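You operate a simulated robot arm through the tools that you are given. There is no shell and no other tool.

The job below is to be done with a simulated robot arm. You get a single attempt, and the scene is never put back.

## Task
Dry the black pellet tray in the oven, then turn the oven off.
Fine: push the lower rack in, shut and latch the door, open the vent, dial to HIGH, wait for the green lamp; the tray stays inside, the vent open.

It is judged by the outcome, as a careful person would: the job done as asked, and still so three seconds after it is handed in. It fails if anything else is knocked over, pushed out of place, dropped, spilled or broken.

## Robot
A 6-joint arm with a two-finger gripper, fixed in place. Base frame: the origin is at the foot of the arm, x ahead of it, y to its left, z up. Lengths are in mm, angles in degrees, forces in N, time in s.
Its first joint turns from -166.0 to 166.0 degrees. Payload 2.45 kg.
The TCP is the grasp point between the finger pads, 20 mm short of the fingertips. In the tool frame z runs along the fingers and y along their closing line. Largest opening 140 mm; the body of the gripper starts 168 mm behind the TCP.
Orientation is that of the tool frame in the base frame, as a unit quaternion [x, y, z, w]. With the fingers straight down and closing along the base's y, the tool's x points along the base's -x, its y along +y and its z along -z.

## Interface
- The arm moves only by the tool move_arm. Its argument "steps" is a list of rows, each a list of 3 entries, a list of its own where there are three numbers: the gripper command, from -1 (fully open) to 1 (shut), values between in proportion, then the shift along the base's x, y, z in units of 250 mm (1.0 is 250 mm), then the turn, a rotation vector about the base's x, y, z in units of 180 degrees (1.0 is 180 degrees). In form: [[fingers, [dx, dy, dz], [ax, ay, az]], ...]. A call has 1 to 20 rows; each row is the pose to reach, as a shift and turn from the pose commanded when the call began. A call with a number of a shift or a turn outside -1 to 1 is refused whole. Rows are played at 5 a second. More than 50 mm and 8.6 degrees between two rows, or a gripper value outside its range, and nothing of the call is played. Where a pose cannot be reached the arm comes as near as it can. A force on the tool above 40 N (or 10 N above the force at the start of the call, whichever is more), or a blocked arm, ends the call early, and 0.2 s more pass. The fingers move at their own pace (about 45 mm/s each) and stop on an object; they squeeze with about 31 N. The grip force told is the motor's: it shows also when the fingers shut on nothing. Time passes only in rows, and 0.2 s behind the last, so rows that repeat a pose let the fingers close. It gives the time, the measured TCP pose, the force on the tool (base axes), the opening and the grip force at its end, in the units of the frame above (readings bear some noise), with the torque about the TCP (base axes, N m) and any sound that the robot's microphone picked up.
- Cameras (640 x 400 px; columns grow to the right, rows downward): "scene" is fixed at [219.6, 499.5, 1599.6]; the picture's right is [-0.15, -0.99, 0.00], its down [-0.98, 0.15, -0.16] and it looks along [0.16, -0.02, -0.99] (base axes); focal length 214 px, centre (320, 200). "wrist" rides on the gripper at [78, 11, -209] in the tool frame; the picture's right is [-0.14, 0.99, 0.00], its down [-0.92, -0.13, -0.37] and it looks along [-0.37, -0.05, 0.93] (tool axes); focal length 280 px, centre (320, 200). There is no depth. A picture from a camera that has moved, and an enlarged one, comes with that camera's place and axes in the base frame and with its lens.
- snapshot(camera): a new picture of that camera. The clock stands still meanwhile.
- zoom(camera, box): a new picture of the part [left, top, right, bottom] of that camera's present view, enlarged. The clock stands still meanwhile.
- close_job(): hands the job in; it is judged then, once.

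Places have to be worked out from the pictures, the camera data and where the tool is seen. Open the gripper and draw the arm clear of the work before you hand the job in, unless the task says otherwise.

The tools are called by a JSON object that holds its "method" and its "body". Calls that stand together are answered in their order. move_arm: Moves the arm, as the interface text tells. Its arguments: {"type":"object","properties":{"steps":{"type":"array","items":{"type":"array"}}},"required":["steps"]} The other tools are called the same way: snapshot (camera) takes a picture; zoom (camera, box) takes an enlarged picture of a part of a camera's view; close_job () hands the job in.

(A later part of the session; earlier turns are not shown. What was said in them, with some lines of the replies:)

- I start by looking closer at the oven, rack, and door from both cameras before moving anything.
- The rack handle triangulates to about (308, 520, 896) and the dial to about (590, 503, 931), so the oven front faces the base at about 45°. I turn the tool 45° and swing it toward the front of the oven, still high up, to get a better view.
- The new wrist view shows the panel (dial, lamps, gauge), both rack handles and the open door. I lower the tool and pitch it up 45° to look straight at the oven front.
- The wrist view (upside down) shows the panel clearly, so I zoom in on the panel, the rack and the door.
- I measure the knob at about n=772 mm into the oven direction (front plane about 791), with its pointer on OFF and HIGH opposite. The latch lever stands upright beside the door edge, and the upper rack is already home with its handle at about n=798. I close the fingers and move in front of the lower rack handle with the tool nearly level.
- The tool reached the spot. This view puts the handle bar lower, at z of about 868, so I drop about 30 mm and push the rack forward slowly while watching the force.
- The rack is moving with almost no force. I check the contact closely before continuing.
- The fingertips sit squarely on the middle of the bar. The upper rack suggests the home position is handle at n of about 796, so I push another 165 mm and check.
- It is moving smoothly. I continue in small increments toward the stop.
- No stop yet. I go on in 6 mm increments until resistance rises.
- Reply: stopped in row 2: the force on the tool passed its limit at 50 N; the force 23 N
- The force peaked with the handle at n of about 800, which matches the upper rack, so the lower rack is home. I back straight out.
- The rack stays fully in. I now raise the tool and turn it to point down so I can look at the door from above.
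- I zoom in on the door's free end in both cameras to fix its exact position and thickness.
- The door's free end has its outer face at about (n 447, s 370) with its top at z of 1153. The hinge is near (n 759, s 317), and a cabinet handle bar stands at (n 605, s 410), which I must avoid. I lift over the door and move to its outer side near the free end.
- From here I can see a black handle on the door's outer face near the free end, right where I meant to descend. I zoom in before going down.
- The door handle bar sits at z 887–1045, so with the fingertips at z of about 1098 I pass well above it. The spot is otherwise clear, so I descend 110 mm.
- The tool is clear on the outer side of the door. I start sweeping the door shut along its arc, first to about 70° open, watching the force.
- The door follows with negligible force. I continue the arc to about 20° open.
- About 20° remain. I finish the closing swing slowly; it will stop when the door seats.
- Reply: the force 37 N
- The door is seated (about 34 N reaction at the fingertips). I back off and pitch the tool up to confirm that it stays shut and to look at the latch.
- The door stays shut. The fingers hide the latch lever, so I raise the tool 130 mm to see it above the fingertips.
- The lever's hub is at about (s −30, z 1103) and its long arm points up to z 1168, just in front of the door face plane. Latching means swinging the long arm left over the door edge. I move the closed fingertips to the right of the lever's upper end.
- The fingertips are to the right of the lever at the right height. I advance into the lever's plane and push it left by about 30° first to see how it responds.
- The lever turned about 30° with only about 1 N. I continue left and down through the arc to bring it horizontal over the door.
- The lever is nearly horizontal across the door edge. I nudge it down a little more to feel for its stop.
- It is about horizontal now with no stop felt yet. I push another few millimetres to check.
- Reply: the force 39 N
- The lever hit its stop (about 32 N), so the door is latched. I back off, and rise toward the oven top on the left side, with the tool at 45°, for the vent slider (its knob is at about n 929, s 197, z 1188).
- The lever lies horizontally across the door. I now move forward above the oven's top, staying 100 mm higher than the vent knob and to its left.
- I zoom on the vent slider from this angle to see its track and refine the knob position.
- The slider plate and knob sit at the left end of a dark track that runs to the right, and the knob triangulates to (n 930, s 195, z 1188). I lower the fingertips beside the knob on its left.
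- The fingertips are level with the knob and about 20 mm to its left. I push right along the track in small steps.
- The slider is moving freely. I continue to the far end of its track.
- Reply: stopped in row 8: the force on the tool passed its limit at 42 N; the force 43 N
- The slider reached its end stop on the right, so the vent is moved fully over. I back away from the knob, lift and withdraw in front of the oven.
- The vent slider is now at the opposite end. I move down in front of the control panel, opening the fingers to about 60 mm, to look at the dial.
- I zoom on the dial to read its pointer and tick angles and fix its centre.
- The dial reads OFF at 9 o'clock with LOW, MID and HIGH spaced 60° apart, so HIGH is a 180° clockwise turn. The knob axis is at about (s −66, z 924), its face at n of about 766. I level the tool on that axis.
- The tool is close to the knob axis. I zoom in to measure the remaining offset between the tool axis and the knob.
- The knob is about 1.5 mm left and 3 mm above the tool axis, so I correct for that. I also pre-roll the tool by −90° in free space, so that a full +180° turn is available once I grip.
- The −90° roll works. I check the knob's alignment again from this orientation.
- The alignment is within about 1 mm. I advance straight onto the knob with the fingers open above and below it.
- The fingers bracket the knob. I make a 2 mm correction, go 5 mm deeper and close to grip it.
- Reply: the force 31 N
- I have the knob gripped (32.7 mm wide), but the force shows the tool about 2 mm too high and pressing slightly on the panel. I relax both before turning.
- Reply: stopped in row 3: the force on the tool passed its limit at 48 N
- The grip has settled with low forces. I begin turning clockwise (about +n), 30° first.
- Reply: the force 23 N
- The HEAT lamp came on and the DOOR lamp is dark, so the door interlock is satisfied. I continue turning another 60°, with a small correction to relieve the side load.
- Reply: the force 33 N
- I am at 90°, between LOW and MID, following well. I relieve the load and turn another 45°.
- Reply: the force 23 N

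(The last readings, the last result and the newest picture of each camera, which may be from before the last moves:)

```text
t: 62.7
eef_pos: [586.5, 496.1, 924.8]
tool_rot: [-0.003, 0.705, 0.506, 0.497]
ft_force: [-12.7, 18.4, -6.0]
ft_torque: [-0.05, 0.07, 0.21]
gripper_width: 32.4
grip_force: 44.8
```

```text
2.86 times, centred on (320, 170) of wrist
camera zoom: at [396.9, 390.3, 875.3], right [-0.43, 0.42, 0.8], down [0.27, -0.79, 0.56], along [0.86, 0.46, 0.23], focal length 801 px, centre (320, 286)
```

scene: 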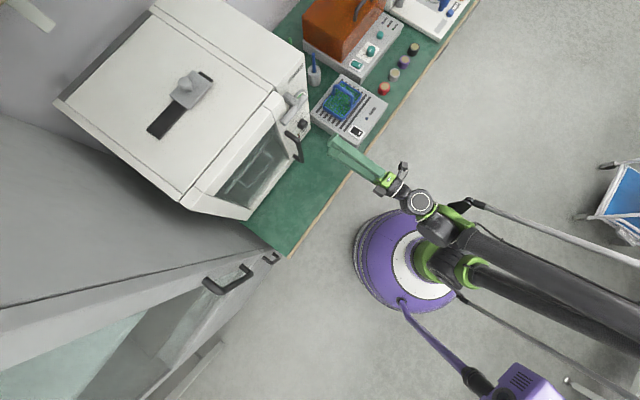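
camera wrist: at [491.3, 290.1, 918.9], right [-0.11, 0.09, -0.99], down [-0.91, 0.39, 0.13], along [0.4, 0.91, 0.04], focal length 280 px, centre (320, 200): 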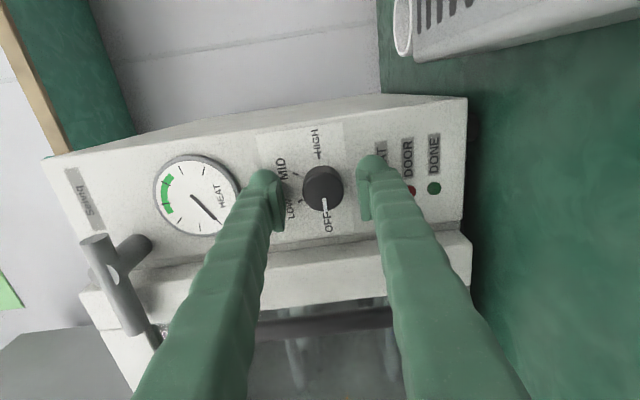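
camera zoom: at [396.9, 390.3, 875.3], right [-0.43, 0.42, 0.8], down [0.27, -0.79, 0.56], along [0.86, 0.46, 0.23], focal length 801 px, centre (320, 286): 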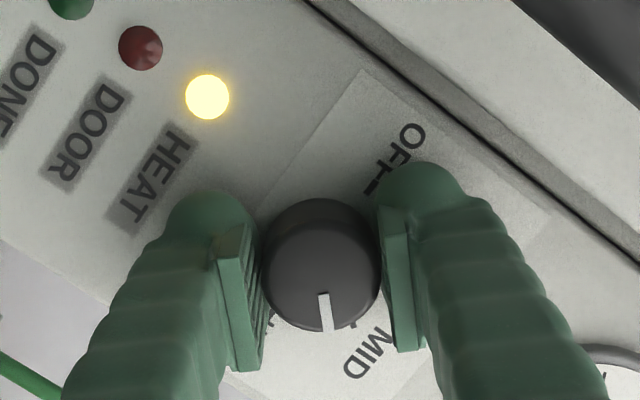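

I am past MID. Now the last 45° to HIGH, with a small left correction.

{"method": "move_arm", "body": {"steps": [[1, [-0.0042, 0.0042, -0.002], [0.0295, 0.0295, 0]], [1, [-0.0042, 0.0042, -0.002], [0.0589, 0.0589, 0]], [1, [-0.0042, 0.0042, -0.002], [0.0884, 0.0884, 0]], [1, [-0.0042, 0.0042, -0.002], [0.1179, 0.1179, 0]], [1, [-0.0042, 0.0042, -0.002], [0.1473, 0.1473, 0]], [1, [-0.0042, 0.0042, -0.002], [0.1768, 0.1768, 0]]]}}

{"method": "zoom", "body": {"camera": "wrist", "box": [240, 100, 400, 240]}}

```text
t: 64.0
eef_pos: [586.6, 495.3, 924.9]
tool_rot: [0.248, 0.658, 0.649, 0.29]
ft_force: [2.1, 7.2, 6.3]
ft_torque: [0.0, -0.02, 0.18]
gripper_width: 32.3
grip_force: 45.1
stopped in row 6: the force on the tool passed its limit at 42 N (the readings are from after the stop); the commanded pose is now the measured one
```

```text
2.86 times, centred on (320, 170) of wrist
camera zoom: at [384.6, 402.6, 928.0], right [0.05, -0.06, 1.0], down [0.4, -0.91, -0.08], along [0.92, 0.4, -0.02], focal length 801 px, centre (320, 286)
```

zoom: 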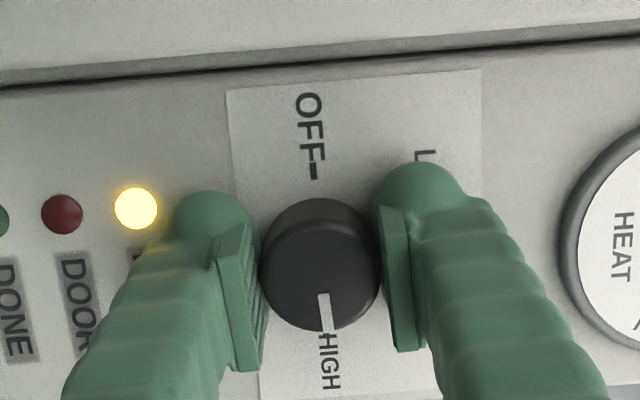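

The pointer is within about 4° of HIGH and the grip is relaxed. I turn the last few degrees.

{"method": "move_arm", "body": {"steps": [[1, [0, 0, 0], [0.0079, 0.0079, 0]], [1, [0, 0, 0], [0.0157, 0.0157, 0]], [1, [0, 0, 0], [0.0157, 0.0157, 0]]]}}

{"method": "zoom", "body": {"camera": "wrist", "box": [240, 100, 400, 240]}}

```text
t: 65.0
eef_pos: [586.7, 495.9, 924.7]
tool_rot: [0.27, 0.649, 0.659, 0.268]
ft_force: [3.8, 4.2, 7.7]
ft_torque: [-0.11, -0.17, 0.03]
gripper_width: 32.6
grip_force: 45.0
stopped in row 3: the force on the tool passed its limit at 40 N (the readings are from after the stop); the commanded pose is now the measured one
```

```text
2.86 times, centred on (320, 170) of wrist
camera zoom: at [384.8, 402.3, 933.4], right [0.1, -0.11, 0.99], down [0.39, -0.91, -0.14], along [0.91, 0.4, -0.04], focal length 801 px, centre (320, 286)
```

zoom: 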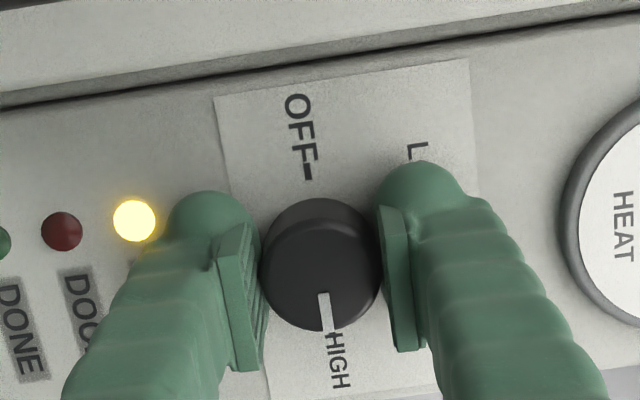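

The pointer is on HIGH with the HEAT lamp on. I look at the whole panel, then wait while holding still.

{"method": "snapshot", "body": {"camera": "wrist"}}

{"method": "zoom", "body": {"camera": "scene", "box": [40, 0, 360, 240]}}

```text
taken
camera wrist: at [384.8, 402.3, 933.4], right [0.1, -0.11, 0.99], down [0.39, -0.91, -0.14], along [0.91, 0.4, -0.04], focal length 280 px, centre (320, 200)
```

wrist: 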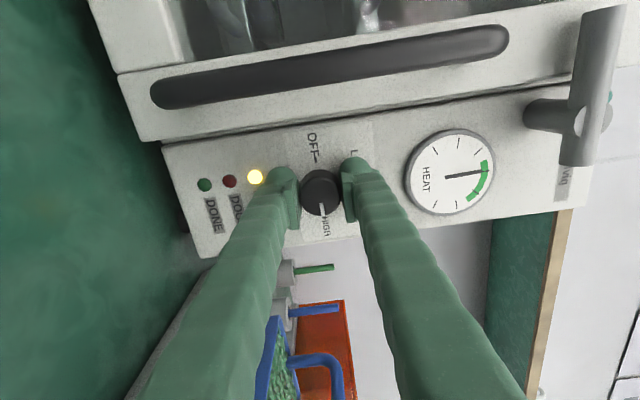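

```text
1.67 times, centred on (200, 120) of scene
camera zoom: at [219.6, 499.5, 1599.6], right [-0.15, -0.99, 0.0], down [-0.98, 0.15, -0.16], along [0.16, -0.02, -0.99], focal length 358 px, centre (520, 333)
```

zoom: 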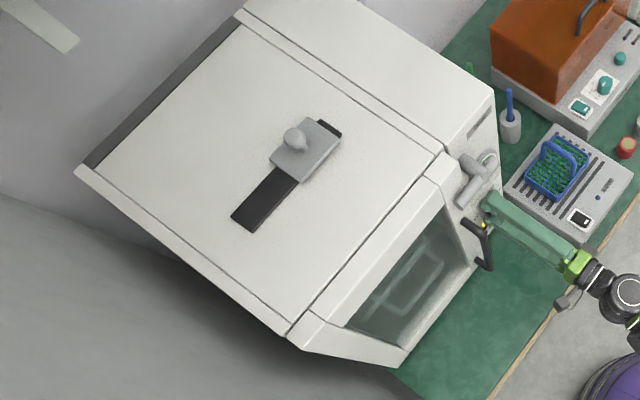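

The gauge needle has entered the green zone and DONE is still dark. I hold and wait about 3 s, then recheck.

{"method": "move_arm", "body": {"steps": [[1, [0, 0, 0], [0, 0, 0]], [1, [0, 0, 0], [0, 0, 0]], [1, [0, 0, 0], [0, 0, 0]], [1, [0, 0, 0], [0, 0, 0]], [1, [0, 0, 0], [0, 0, 0]], [1, [0, 0, 0], [0, 0, 0]], [1, [0, 0, 0], [0, 0, 0]], [1, [0, 0, 0], [0, 0, 0]], [1, [0, 0, 0], [0, 0, 0]], [1, [0, 0, 0], [0, 0, 0]], [1, [0, 0, 0], [0, 0, 0]], [1, [0, 0, 0], [0, 0, 0]], [1, [0, 0, 0], [0, 0, 0]], [1, [0, 0, 0], [0, 0, 0]]]}}

{"method": "snapshot", "body": {"camera": "wrist"}}

```text
t: 68.0
eef_pos: [586.0, 495.9, 924.7]
tool_rot: [0.272, 0.648, 0.659, 0.268]
ft_force: [8.2, 6.9, 17.9]
ft_torque: [0.09, -0.13, -0.05]
gripper_width: 32.6
grip_force: 44.9
```

```text
taken
camera wrist: at [384.7, 402.2, 933.4], right [0.1, -0.11, 0.99], down [0.39, -0.91, -0.14], along [0.91, 0.4, -0.04], focal length 280 px, centre (320, 200)
```

wrist: 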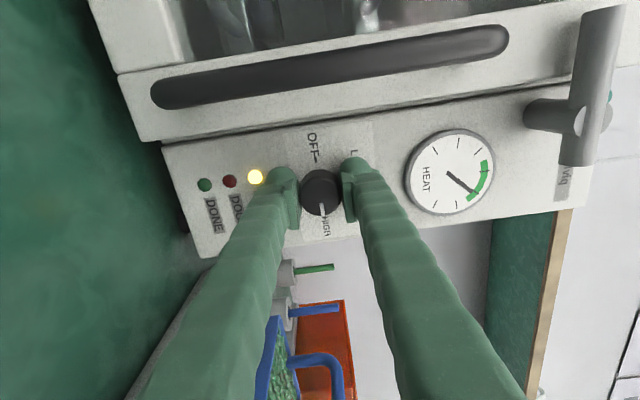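

The needle is moving through the green band and DONE is not lit yet. I wait another 2 s.

{"method": "move_arm", "body": {"steps": [[1, [0, 0, 0], [0, 0, 0]], [1, [0, 0, 0], [0, 0, 0]], [1, [0, 0, 0], [0, 0, 0]], [1, [0, 0, 0], [0, 0, 0]], [1, [0, 0, 0], [0, 0, 0]], [1, [0, 0, 0], [0, 0, 0]], [1, [0, 0, 0], [0, 0, 0]], [1, [0, 0, 0], [0, 0, 0]], [1, [0, 0, 0], [0, 0, 0]], [1, [0, 0, 0], [0, 0, 0]]]}}

{"method": "snapshot", "body": {"camera": "wrist"}}

{"method": "zoom", "body": {"camera": "wrist", "box": [180, 110, 520, 240]}}

```text
t: 70.2
eef_pos: [587.4, 494.7, 924.9]
tool_rot: [0.272, 0.648, 0.659, 0.268]
ft_force: [6.7, 5.8, 16.5]
ft_torque: [0.05, -0.09, 0.02]
gripper_width: 32.5
grip_force: 44.8
```

```text
taken
camera wrist: at [384.6, 402.1, 933.4], right [0.1, -0.11, 0.99], down [0.39, -0.91, -0.14], along [0.91, 0.4, -0.04], focal length 280 px, centre (320, 200)
```

wrist: 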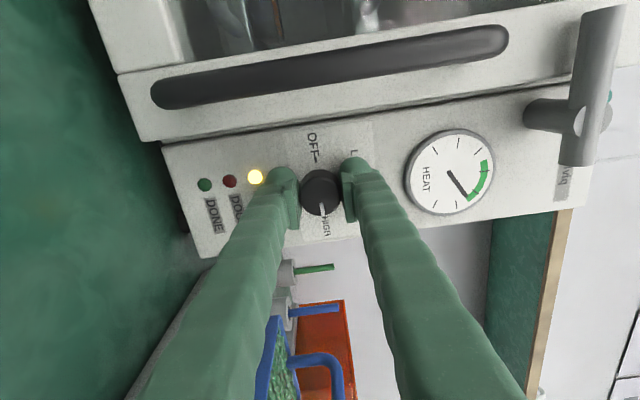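

```text
1.88 times, centred on (350, 175) of wrist
camera zoom: at [384.6, 402.1, 933.4], right [0.1, -0.11, 0.99], down [0.39, -0.91, -0.14], along [0.91, 0.4, -0.04], focal length 528 px, centre (264, 247)
```

zoom: 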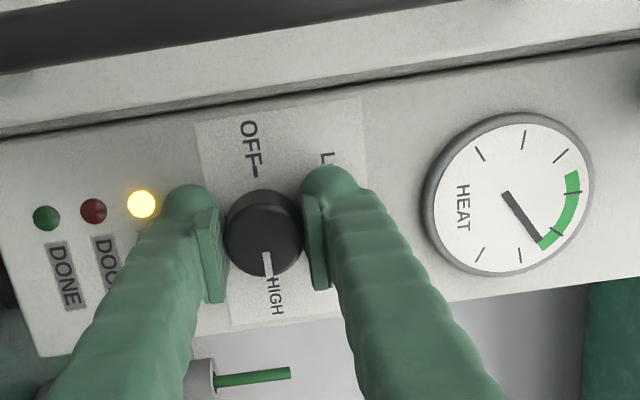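

The needle sits at the upper end of the green band and is slowing. I keep waiting.

{"method": "move_arm", "body": {"steps": [[1, [0, 0, 0], [0, 0, 0]], [1, [0, 0, 0], [0, 0, 0]], [1, [0, 0, 0], [0, 0, 0]], [1, [0, 0, 0], [0, 0, 0]], [1, [0, 0, 0], [0, 0, 0]], [1, [0, 0, 0], [0, 0, 0]], [1, [0, 0, 0], [0, 0, 0]], [1, [0, 0, 0], [0, 0, 0]], [1, [0, 0, 0], [0, 0, 0]], [1, [0, 0, 0], [0, 0, 0]], [1, [0, 0, 0], [0, 0, 0]], [1, [0, 0, 0], [0, 0, 0]], [1, [0, 0, 0], [0, 0, 0]], [1, [0, 0, 0], [0, 0, 0]]]}}

{"method": "zoom", "body": {"camera": "wrist", "box": [180, 110, 520, 240]}}

```text
t: 73.2
eef_pos: [586.2, 495.5, 925.6]
tool_rot: [0.271, 0.649, 0.659, 0.268]
ft_force: [2.2, 1.2, 12.8]
ft_torque: [0.04, -0.06, -0.05]
gripper_width: 32.4
grip_force: 44.8
```

```text
1.88 times, centred on (350, 175) of wrist
camera zoom: at [384.5, 402.1, 933.4], right [0.1, -0.11, 0.99], down [0.39, -0.91, -0.14], along [0.91, 0.4, -0.04], focal length 528 px, centre (264, 247)
```

zoom: 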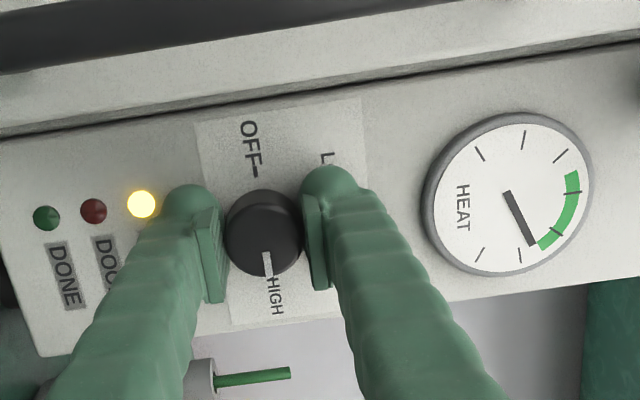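

The needle has nearly levelled off near the end of the band. I keep waiting and watching the lamps.

{"method": "move_arm", "body": {"steps": [[1, [0, 0, 0], [0, 0, 0]], [1, [0, 0, 0], [0, 0, 0]], [1, [0, 0, 0], [0, 0, 0]], [1, [0, 0, 0], [0, 0, 0]], [1, [0, 0, 0], [0, 0, 0]], [1, [0, 0, 0], [0, 0, 0]], [1, [0, 0, 0], [0, 0, 0]], [1, [0, 0, 0], [0, 0, 0]], [1, [0, 0, 0], [0, 0, 0]], [1, [0, 0, 0], [0, 0, 0]], [1, [0, 0, 0], [0, 0, 0]], [1, [0, 0, 0], [0, 0, 0]], [1, [0, 0, 0], [0, 0, 0]], [1, [0, 0, 0], [0, 0, 0]]]}}

{"method": "zoom", "body": {"camera": "wrist", "box": [180, 110, 520, 240]}}

```text
t: 76.2
eef_pos: [587.0, 495.7, 925.2]
tool_rot: [0.271, 0.648, 0.66, 0.268]
ft_force: [-0.7, -1.3, 10.3]
ft_torque: [0.03, -0.08, 0.04]
gripper_width: 32.3
grip_force: 45.1
```

```text
1.88 times, centred on (350, 175) of wrist
camera zoom: at [384.5, 402.1, 933.4], right [0.1, -0.11, 0.99], down [0.39, -0.91, -0.14], along [0.91, 0.4, -0.04], focal length 528 px, centre (264, 247)
```

zoom: 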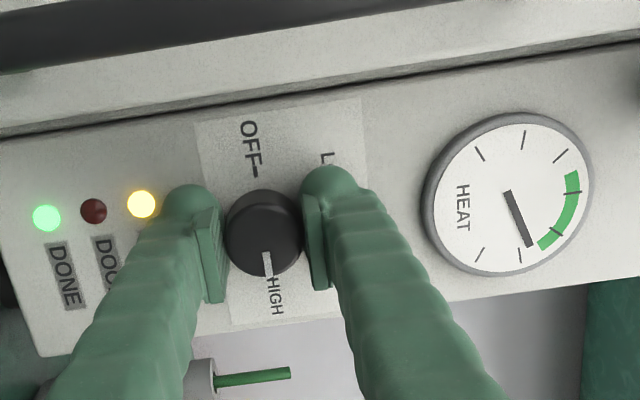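

The green DONE lamp is lit. I now turn the dial back counter-clockwise to OFF, in stages.

{"method": "move_arm", "body": {"steps": [[1, [0, 0, 0.003], [-0.0295, -0.0295, 0]], [1, [0, 0, 0.003], [-0.0589, -0.0589, 0]], [1, [0, 0, 0.003], [-0.0884, -0.0884, 0]], [1, [0, 0, 0.003], [-0.1179, -0.1179, 0]], [1, [0, 0, 0.003], [-0.1473, -0.1473, 0]], [1, [0, 0, 0.003], [-0.1768, -0.1768, 0]]]}}

{"method": "zoom", "body": {"camera": "wrist", "box": [240, 100, 400, 240]}}

```text
t: 77.1
eef_pos: [586.6, 496.2, 924.8]
tool_rot: [0.121, 0.694, 0.584, 0.404]
ft_force: [-1.8, -1.8, -9.0]
ft_torque: [-0.08, 0.08, -0.02]
gripper_width: 32.6
grip_force: 45.3
stopped in row 4: the force on the tool passed its limit at 42 N (the readings are from after the stop); the commanded pose is now the measured one
```

```text
2.86 times, centred on (320, 170) of wrist
camera zoom: at [387.1, 399.5, 899.4], right [-0.21, 0.2, 0.96], down [0.37, -0.89, 0.26], along [0.9, 0.41, 0.12], focal length 801 px, centre (320, 286)
```

zoom: 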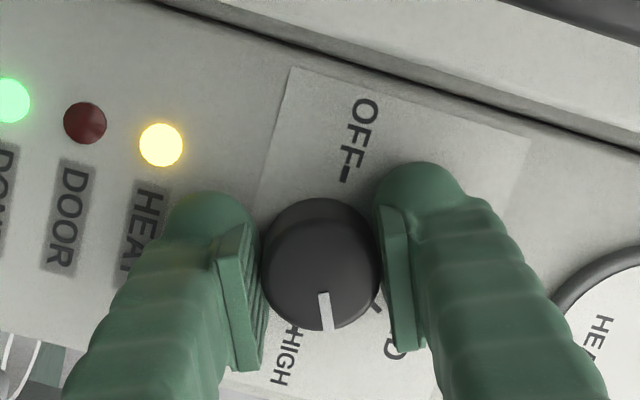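

It turned about 22° and stopped on side load, and the load has now relaxed. I continue in shorter stages without the upward offset.

{"method": "move_arm", "body": {"steps": [[1, [0, 0, -0.003], [-0.0236, -0.0236, 0]], [1, [0, 0, -0.003], [-0.0471, -0.0471, 0]], [1, [0, 0, -0.003], [-0.0707, -0.0707, 0]], [1, [0, 0, -0.003], [-0.0943, -0.0943, 0]]]}}

```text
t: 78.1
eef_pos: [586.0, 495.0, 923.8]
tool_rot: [-0.027, 0.704, 0.488, 0.515]
ft_force: [-2.5, 1.4, 15.8]
ft_torque: [0.11, -0.13, -0.05]
gripper_width: 32.6
grip_force: 45.2
```

Loads are moderate. I continue with a slight upward correction.

{"method": "move_arm", "body": {"steps": [[1, [0, 0, 0.003], [-0.0236, -0.0236, 0]], [1, [0, 0, 0.003], [-0.0471, -0.0471, 0]], [1, [0, 0, 0.003], [-0.0707, -0.0707, 0]], [1, [0, 0, 0.003], [-0.0943, -0.0943, 0]]]}}

```text
t: 79.1
eef_pos: [585.9, 495.4, 923.9]
tool_rot: [-0.175, 0.685, 0.369, 0.603]
ft_force: [-16.2, -6.4, -31.0]
ft_torque: [-0.23, 0.22, 0.06]
gripper_width: 32.5
grip_force: 44.7
```

The arm is stiff here, so I use smaller corrections and keep turning.

{"method": "move_arm", "body": {"steps": [[1, [-0.001, -0.0005, -0.0025], [-0.0236, -0.0236, 0]], [1, [-0.001, -0.0005, -0.0025], [-0.0471, -0.0471, 0]], [1, [-0.001, -0.0005, -0.0025], [-0.0707, -0.0707, 0]], [1, [-0.001, -0.0005, -0.0025], [-0.0943, -0.0943, 0]]]}}

{"method": "zoom", "body": {"camera": "wrist", "box": [240, 100, 400, 240]}}

```text
t: 80.1
eef_pos: [586.8, 494.0, 923.6]
tool_rot: [-0.312, 0.636, 0.235, 0.665]
ft_force: [-9.3, -15.9, -26.2]
ft_torque: [-0.2, 0.15, -0.05]
gripper_width: 32.5
grip_force: 44.9
```

```text
2.86 times, centred on (320, 170) of wrist
camera zoom: at [440.5, 346.3, 846.2], right [-0.71, 0.7, 0.02], down [-0.24, -0.27, 0.93], along [0.66, 0.66, 0.36], focal length 801 px, centre (320, 286)
```

zoom: 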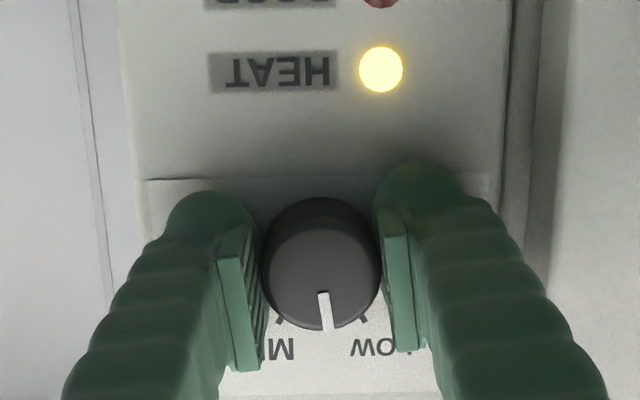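

I am halfway, between MID and LOW. I continue with small relief offsets.

{"method": "move_arm", "body": {"steps": [[1, [-0.0012, -0.0016, -0.002], [-0.0236, -0.0236, 0]], [1, [-0.0012, -0.0016, -0.002], [-0.0471, -0.0471, 0]], [1, [-0.0012, -0.0016, -0.002], [-0.0707, -0.0707, 0]], [1, [-0.0012, -0.0016, -0.002], [-0.0943, -0.0943, 0]], [1, [-0.0012, -0.0016, -0.002], [-0.1179, -0.1179, 0]]]}}

```text
t: 81.3
eef_pos: [587.7, 495.2, 924.6]
tool_rot: [-0.467, 0.535, 0.053, 0.702]
ft_force: [21.9, -5.1, 22.1]
ft_torque: [0.16, -0.14, -0.16]
gripper_width: 32.8
grip_force: 44.9
```

I continue toward OFF, with small opposite corrections.

{"method": "move_arm", "body": {"steps": [[1, [0.0023, -0.0006, 0.002], [-0.0236, -0.0236, 0]], [1, [0.0023, -0.0006, 0.002], [-0.0471, -0.0471, 0]], [1, [0.0023, -0.0006, 0.002], [-0.0707, -0.0707, 0]], [1, [0.0023, -0.0006, 0.002], [-0.0943, -0.0943, 0]], [1, [0.0023, -0.0006, 0.002], [-0.1179, -0.1179, 0]]]}}

{"method": "zoom", "body": {"camera": "wrist", "box": [240, 100, 400, 240]}}

```text
t: 82.1
eef_pos: [587.1, 494.6, 924.6]
tool_rot: [-0.532, 0.471, -0.04, 0.702]
ft_force: [3.1, -8.7, 9.9]
ft_torque: [0.08, -0.07, -0.2]
gripper_width: 32.7
grip_force: 45.0
stopped in row 3: the force on the tool passed its limit at 44 N (the readings are from after the stop); the commanded pose is now the measured one
```

```text
2.86 times, centred on (320, 170) of wrist
camera zoom: at [479.5, 307.3, 869.7], right [-0.52, 0.5, -0.69], down [-0.71, 0.2, 0.68], along [0.48, 0.84, 0.26], focal length 801 px, centre (320, 286)
```

zoom: 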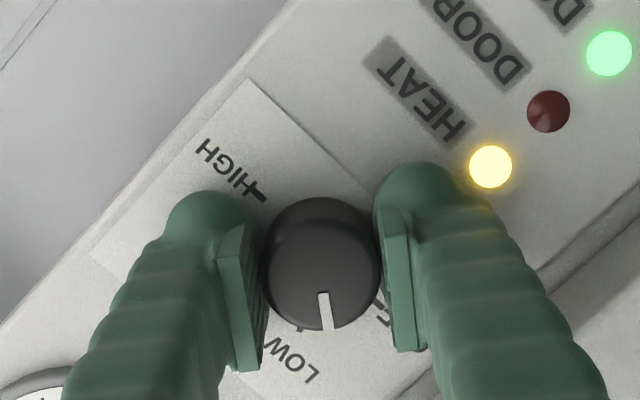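

About 38° remain to OFF. I continue in 18° stages.

{"method": "move_arm", "body": {"steps": [[1, [0.0004, -0.0008, 0.001], [-0.0236, -0.0236, 0]], [1, [0.0004, -0.0008, 0.001], [-0.0471, -0.0471, 0]], [1, [0.0004, -0.0008, 0.001], [-0.0707, -0.0707, 0]]]}}

```text
t: 82.9
eef_pos: [587.5, 494.2, 924.6]
tool_rot: [-0.6, 0.383, -0.15, 0.686]
ft_force: [-8.4, -16.3, -1.6]
ft_torque: [0.03, 0.01, -0.07]
gripper_width: 32.5
grip_force: 44.6
```

About 20° remain. I finish the turn to OFF.

{"method": "move_arm", "body": {"steps": [[1, [-0.001, -0.0018, 0], [-0.0236, -0.0236, 0]], [1, [-0.001, -0.0018, 0], [-0.0471, -0.0471, 0]], [1, [-0.001, -0.0018, 0], [-0.0648, -0.0648, 0]], [1, [-0.001, -0.0018, 0], [-0.0805, -0.0805, 0]]]}}

{"method": "zoom", "body": {"camera": "wrist", "box": [240, 100, 400, 240]}}

{"method": "snapshot", "body": {"camera": "wrist"}}

```text
t: 83.9
eef_pos: [587.9, 495.4, 925.0]
tool_rot: [0.658, -0.273, 0.271, -0.648]
ft_force: [10.3, 8.1, 18.5]
ft_torque: [0.5, 0.34, 0.05]
gripper_width: 32.6
grip_force: 45.0
```

```text
2.86 times, centred on (320, 170) of wrist
camera zoom: at [495.2, 291.7, 916.9], right [-0.1, 0.09, -0.99], down [-0.91, 0.4, 0.13], along [0.4, 0.91, 0.04], focal length 801 px, centre (320, 286)
```

zoom: 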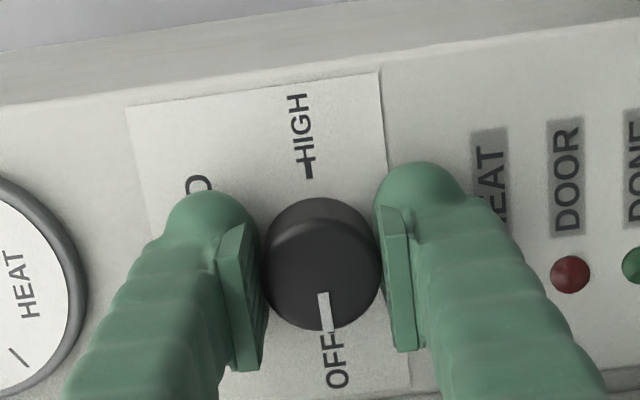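

```text
taken
camera wrist: at [495.2, 291.7, 916.9], right [-0.1, 0.09, -0.99], down [-0.91, 0.4, 0.13], along [0.4, 0.91, 0.04], focal length 280 px, centre (320, 200)
```

wrist: 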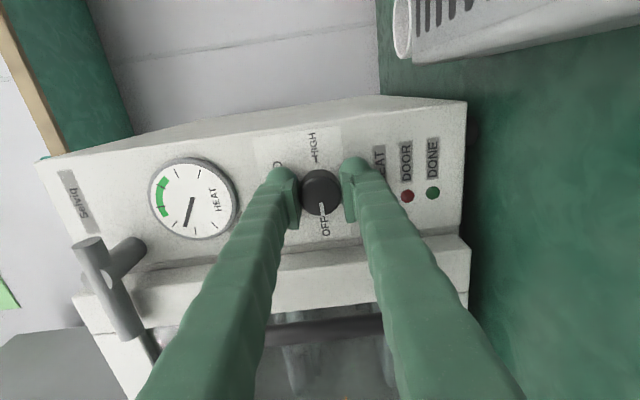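

The pointer is at OFF against its stop and the DONE lamp has gone out. I open the fingers and back straight off the knob.

{"method": "move_arm", "body": {"steps": [[0.14, [0, 0, 0], [0, 0, 0]], [0.14, [0, 0, 0], [0, 0, 0]], [0.14, [0, 0, 0], [0, 0, 0]], [0.14, [0, 0, 0], [0, 0, 0]], [0.14, [-0.04, -0.04, 0], [0, 0, 0]], [0.14, [-0.1, -0.1, 0], [0, 0, 0]], [0.14, [-0.2, -0.2, 0], [0, 0, 0]], [0.14, [-0.3, -0.3, 0], [0, 0, 0]], [0.14, [-0.4, -0.4, 0], [0, 0, 0]]]}}

{"method": "snapshot", "body": {"camera": "wrist"}}

{"method": "zoom", "body": {"camera": "wrist", "box": [180, 90, 440, 230]}}

{"method": "snapshot", "body": {"camera": "scene"}}

```text
t: 85.9
eef_pos: [486.8, 395.7, 923.6]
tool_rot: [0.659, -0.273, 0.27, -0.646]
ft_force: [0.4, -0.1, 0.4]
ft_torque: [-0.01, -0.02, 0.02]
gripper_width: 60.2
grip_force: 0.1
```

```text
taken
camera wrist: at [394.1, 193.2, 916.5], right [-0.11, 0.08, -0.99], down [-0.91, 0.4, 0.13], along [0.4, 0.91, 0.03], focal length 280 px, centre (320, 200)
```

wrist: 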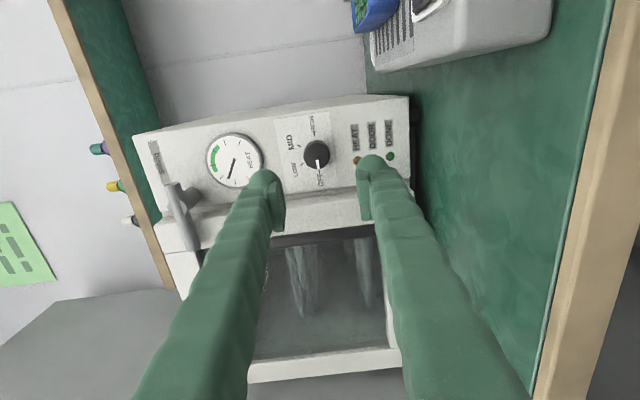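

```text
2.46 times, centred on (310, 160) of wrist
camera zoom: at [394.1, 193.2, 916.5], right [-0.11, 0.08, -0.99], down [-0.91, 0.4, 0.13], along [0.4, 0.91, 0.03], focal length 690 px, centre (345, 298)
```

zoom: 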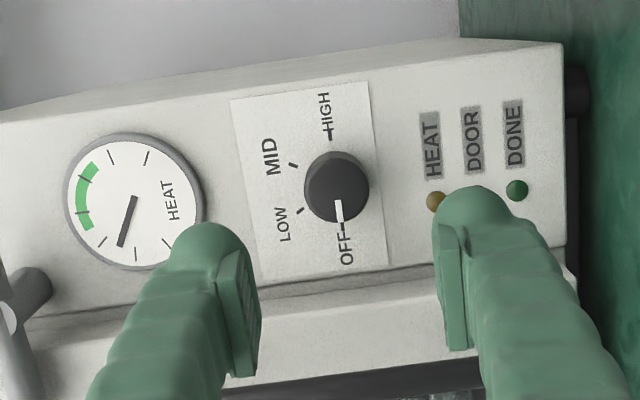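

```text
taken
```

scene: 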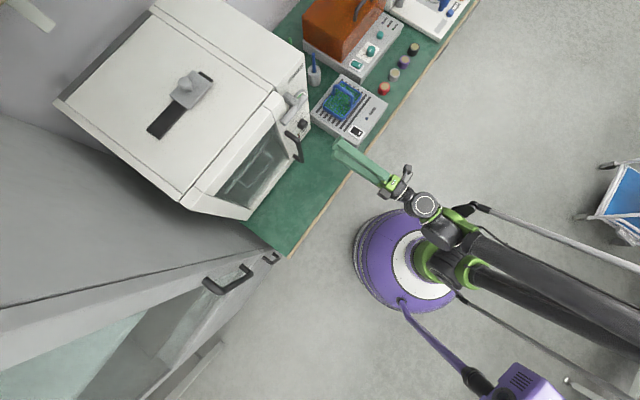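

The dial is at OFF, all lamps are dark and the gauge is falling. The door is latched and the vent slider is still at the open end. I withdraw the arm clear and open the gripper fully.

{"method": "move_arm", "body": {"steps": [[-1, [-0.06, -0.06, 0.05], [0, 0, 0]], [-1, [-0.12, -0.12, 0.15], [0, 0, 0]], [-1, [-0.18, -0.18, 0.25], [0, 0, 0]], [-1, [-0.24, -0.24, 0.35], [0, 0, 0]], [-1, [-0.28, -0.28, 0.48], [0, 0, 0]], [-1, [-0.28, -0.28, 0.6], [0, 0, 0]], [-1, [-0.28, -0.28, 0.6], [0, 0, 0]], [-1, [-0.28, -0.28, 0.6], [0, 0, 0]]]}}

{"method": "snapshot", "body": {"camera": "wrist"}}

{"method": "zoom", "body": {"camera": "scene", "box": [100, 20, 400, 240]}}

```text
t: 87.7
eef_pos: [414.8, 327.9, 1075.4]
tool_rot: [0.661, -0.276, 0.27, -0.643]
ft_force: [-0.1, 0.5, 0.5]
ft_torque: [-0.02, -0.01, -0.03]
gripper_width: 140.0
grip_force: 0.1
out of reach, approached as far as the arm can: row 4, 5, 6, 7, 8
```

```text
taken
camera wrist: at [321.0, 124.8, 1069.1], right [-0.11, 0.08, -0.99], down [-0.91, 0.4, 0.14], along [0.41, 0.91, 0.03], focal length 280 px, centre (320, 200)
```

wrist: 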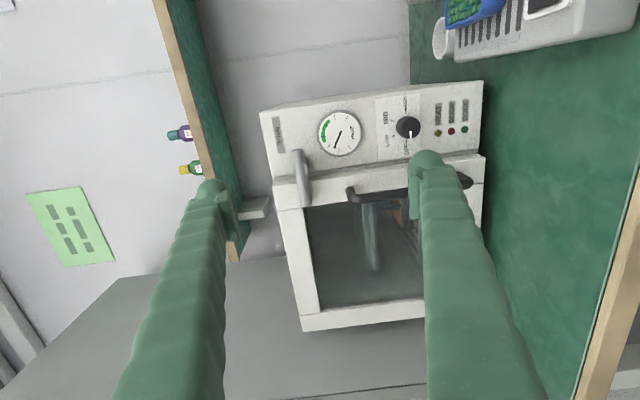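

```text
1.82 times, centred on (250, 130) of scene
camera zoom: at [219.6, 499.5, 1599.6], right [-0.15, -0.99, 0.0], down [-0.98, 0.15, -0.16], along [0.16, -0.02, -0.99], focal length 390 px, centre (447, 327)
```

zoom: 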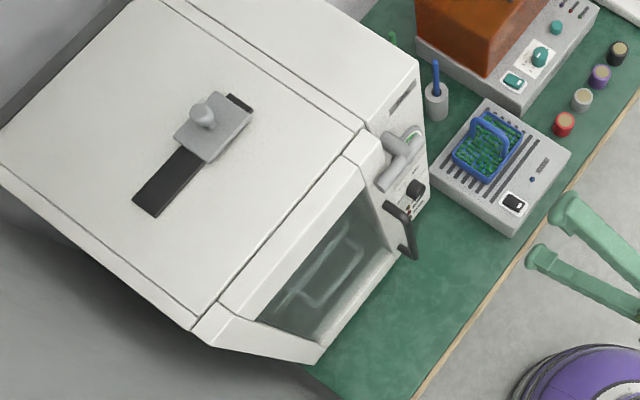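

The arm is clear and the gripper open. I take one last close look at the dial, lamps and latch.

{"method": "zoom", "body": {"camera": "wrist", "box": [250, 70, 500, 230]}}

```text
2.50 times, centred on (375, 150) of wrist
camera zoom: at [321.0, 124.8, 1069.1], right [-0.11, 0.08, -0.99], down [-0.91, 0.4, 0.14], along [0.41, 0.91, 0.03], focal length 701 px, centre (182, 325)
```

zoom: 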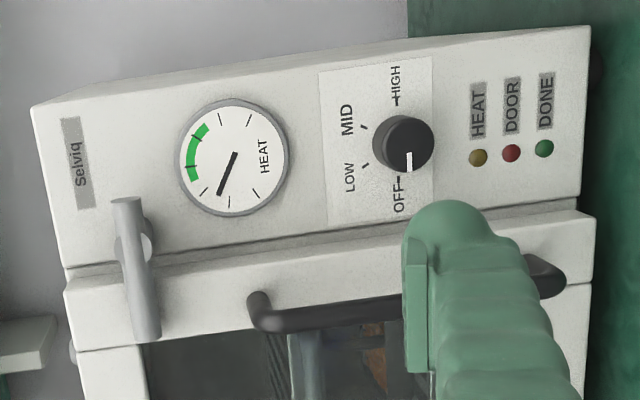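

The dial is at OFF, all lamps are dark, the lever lies across the closed door, the vent is open and the tray is inside. Nothing else was disturbed, so I hand the job in.

{"method": "close_job", "body": {}}

```text
The job is handed in.
```

The black pellet tray has been dried and the oven is off; I've handed the job in.

- **Rack and door:** I pushed the lower rack in until it hit its stop. The door is shut and the latch lever is turned across its edge to its stop.
- **Vent:** I slid it the full length of its track, from the left end to the stop on the right. Nothing on the oven marks which end is open; I took the far end as open because the task implied it started closed.
- **Drying:** I turned the dial to HIGH and the HEAT lamp came on. The green DONE lamp lit about 11 seconds after the dial reached HIGH. The gauge needle went slightly past the top of its green band before that.
- **Final state:** The dial is back at OFF and all three lamps are dark. The tray is still inside, and the vent is where I left it.

The arm is clear of the oven with the gripper fully open, and I saw nothing knocked over or moved out of place.
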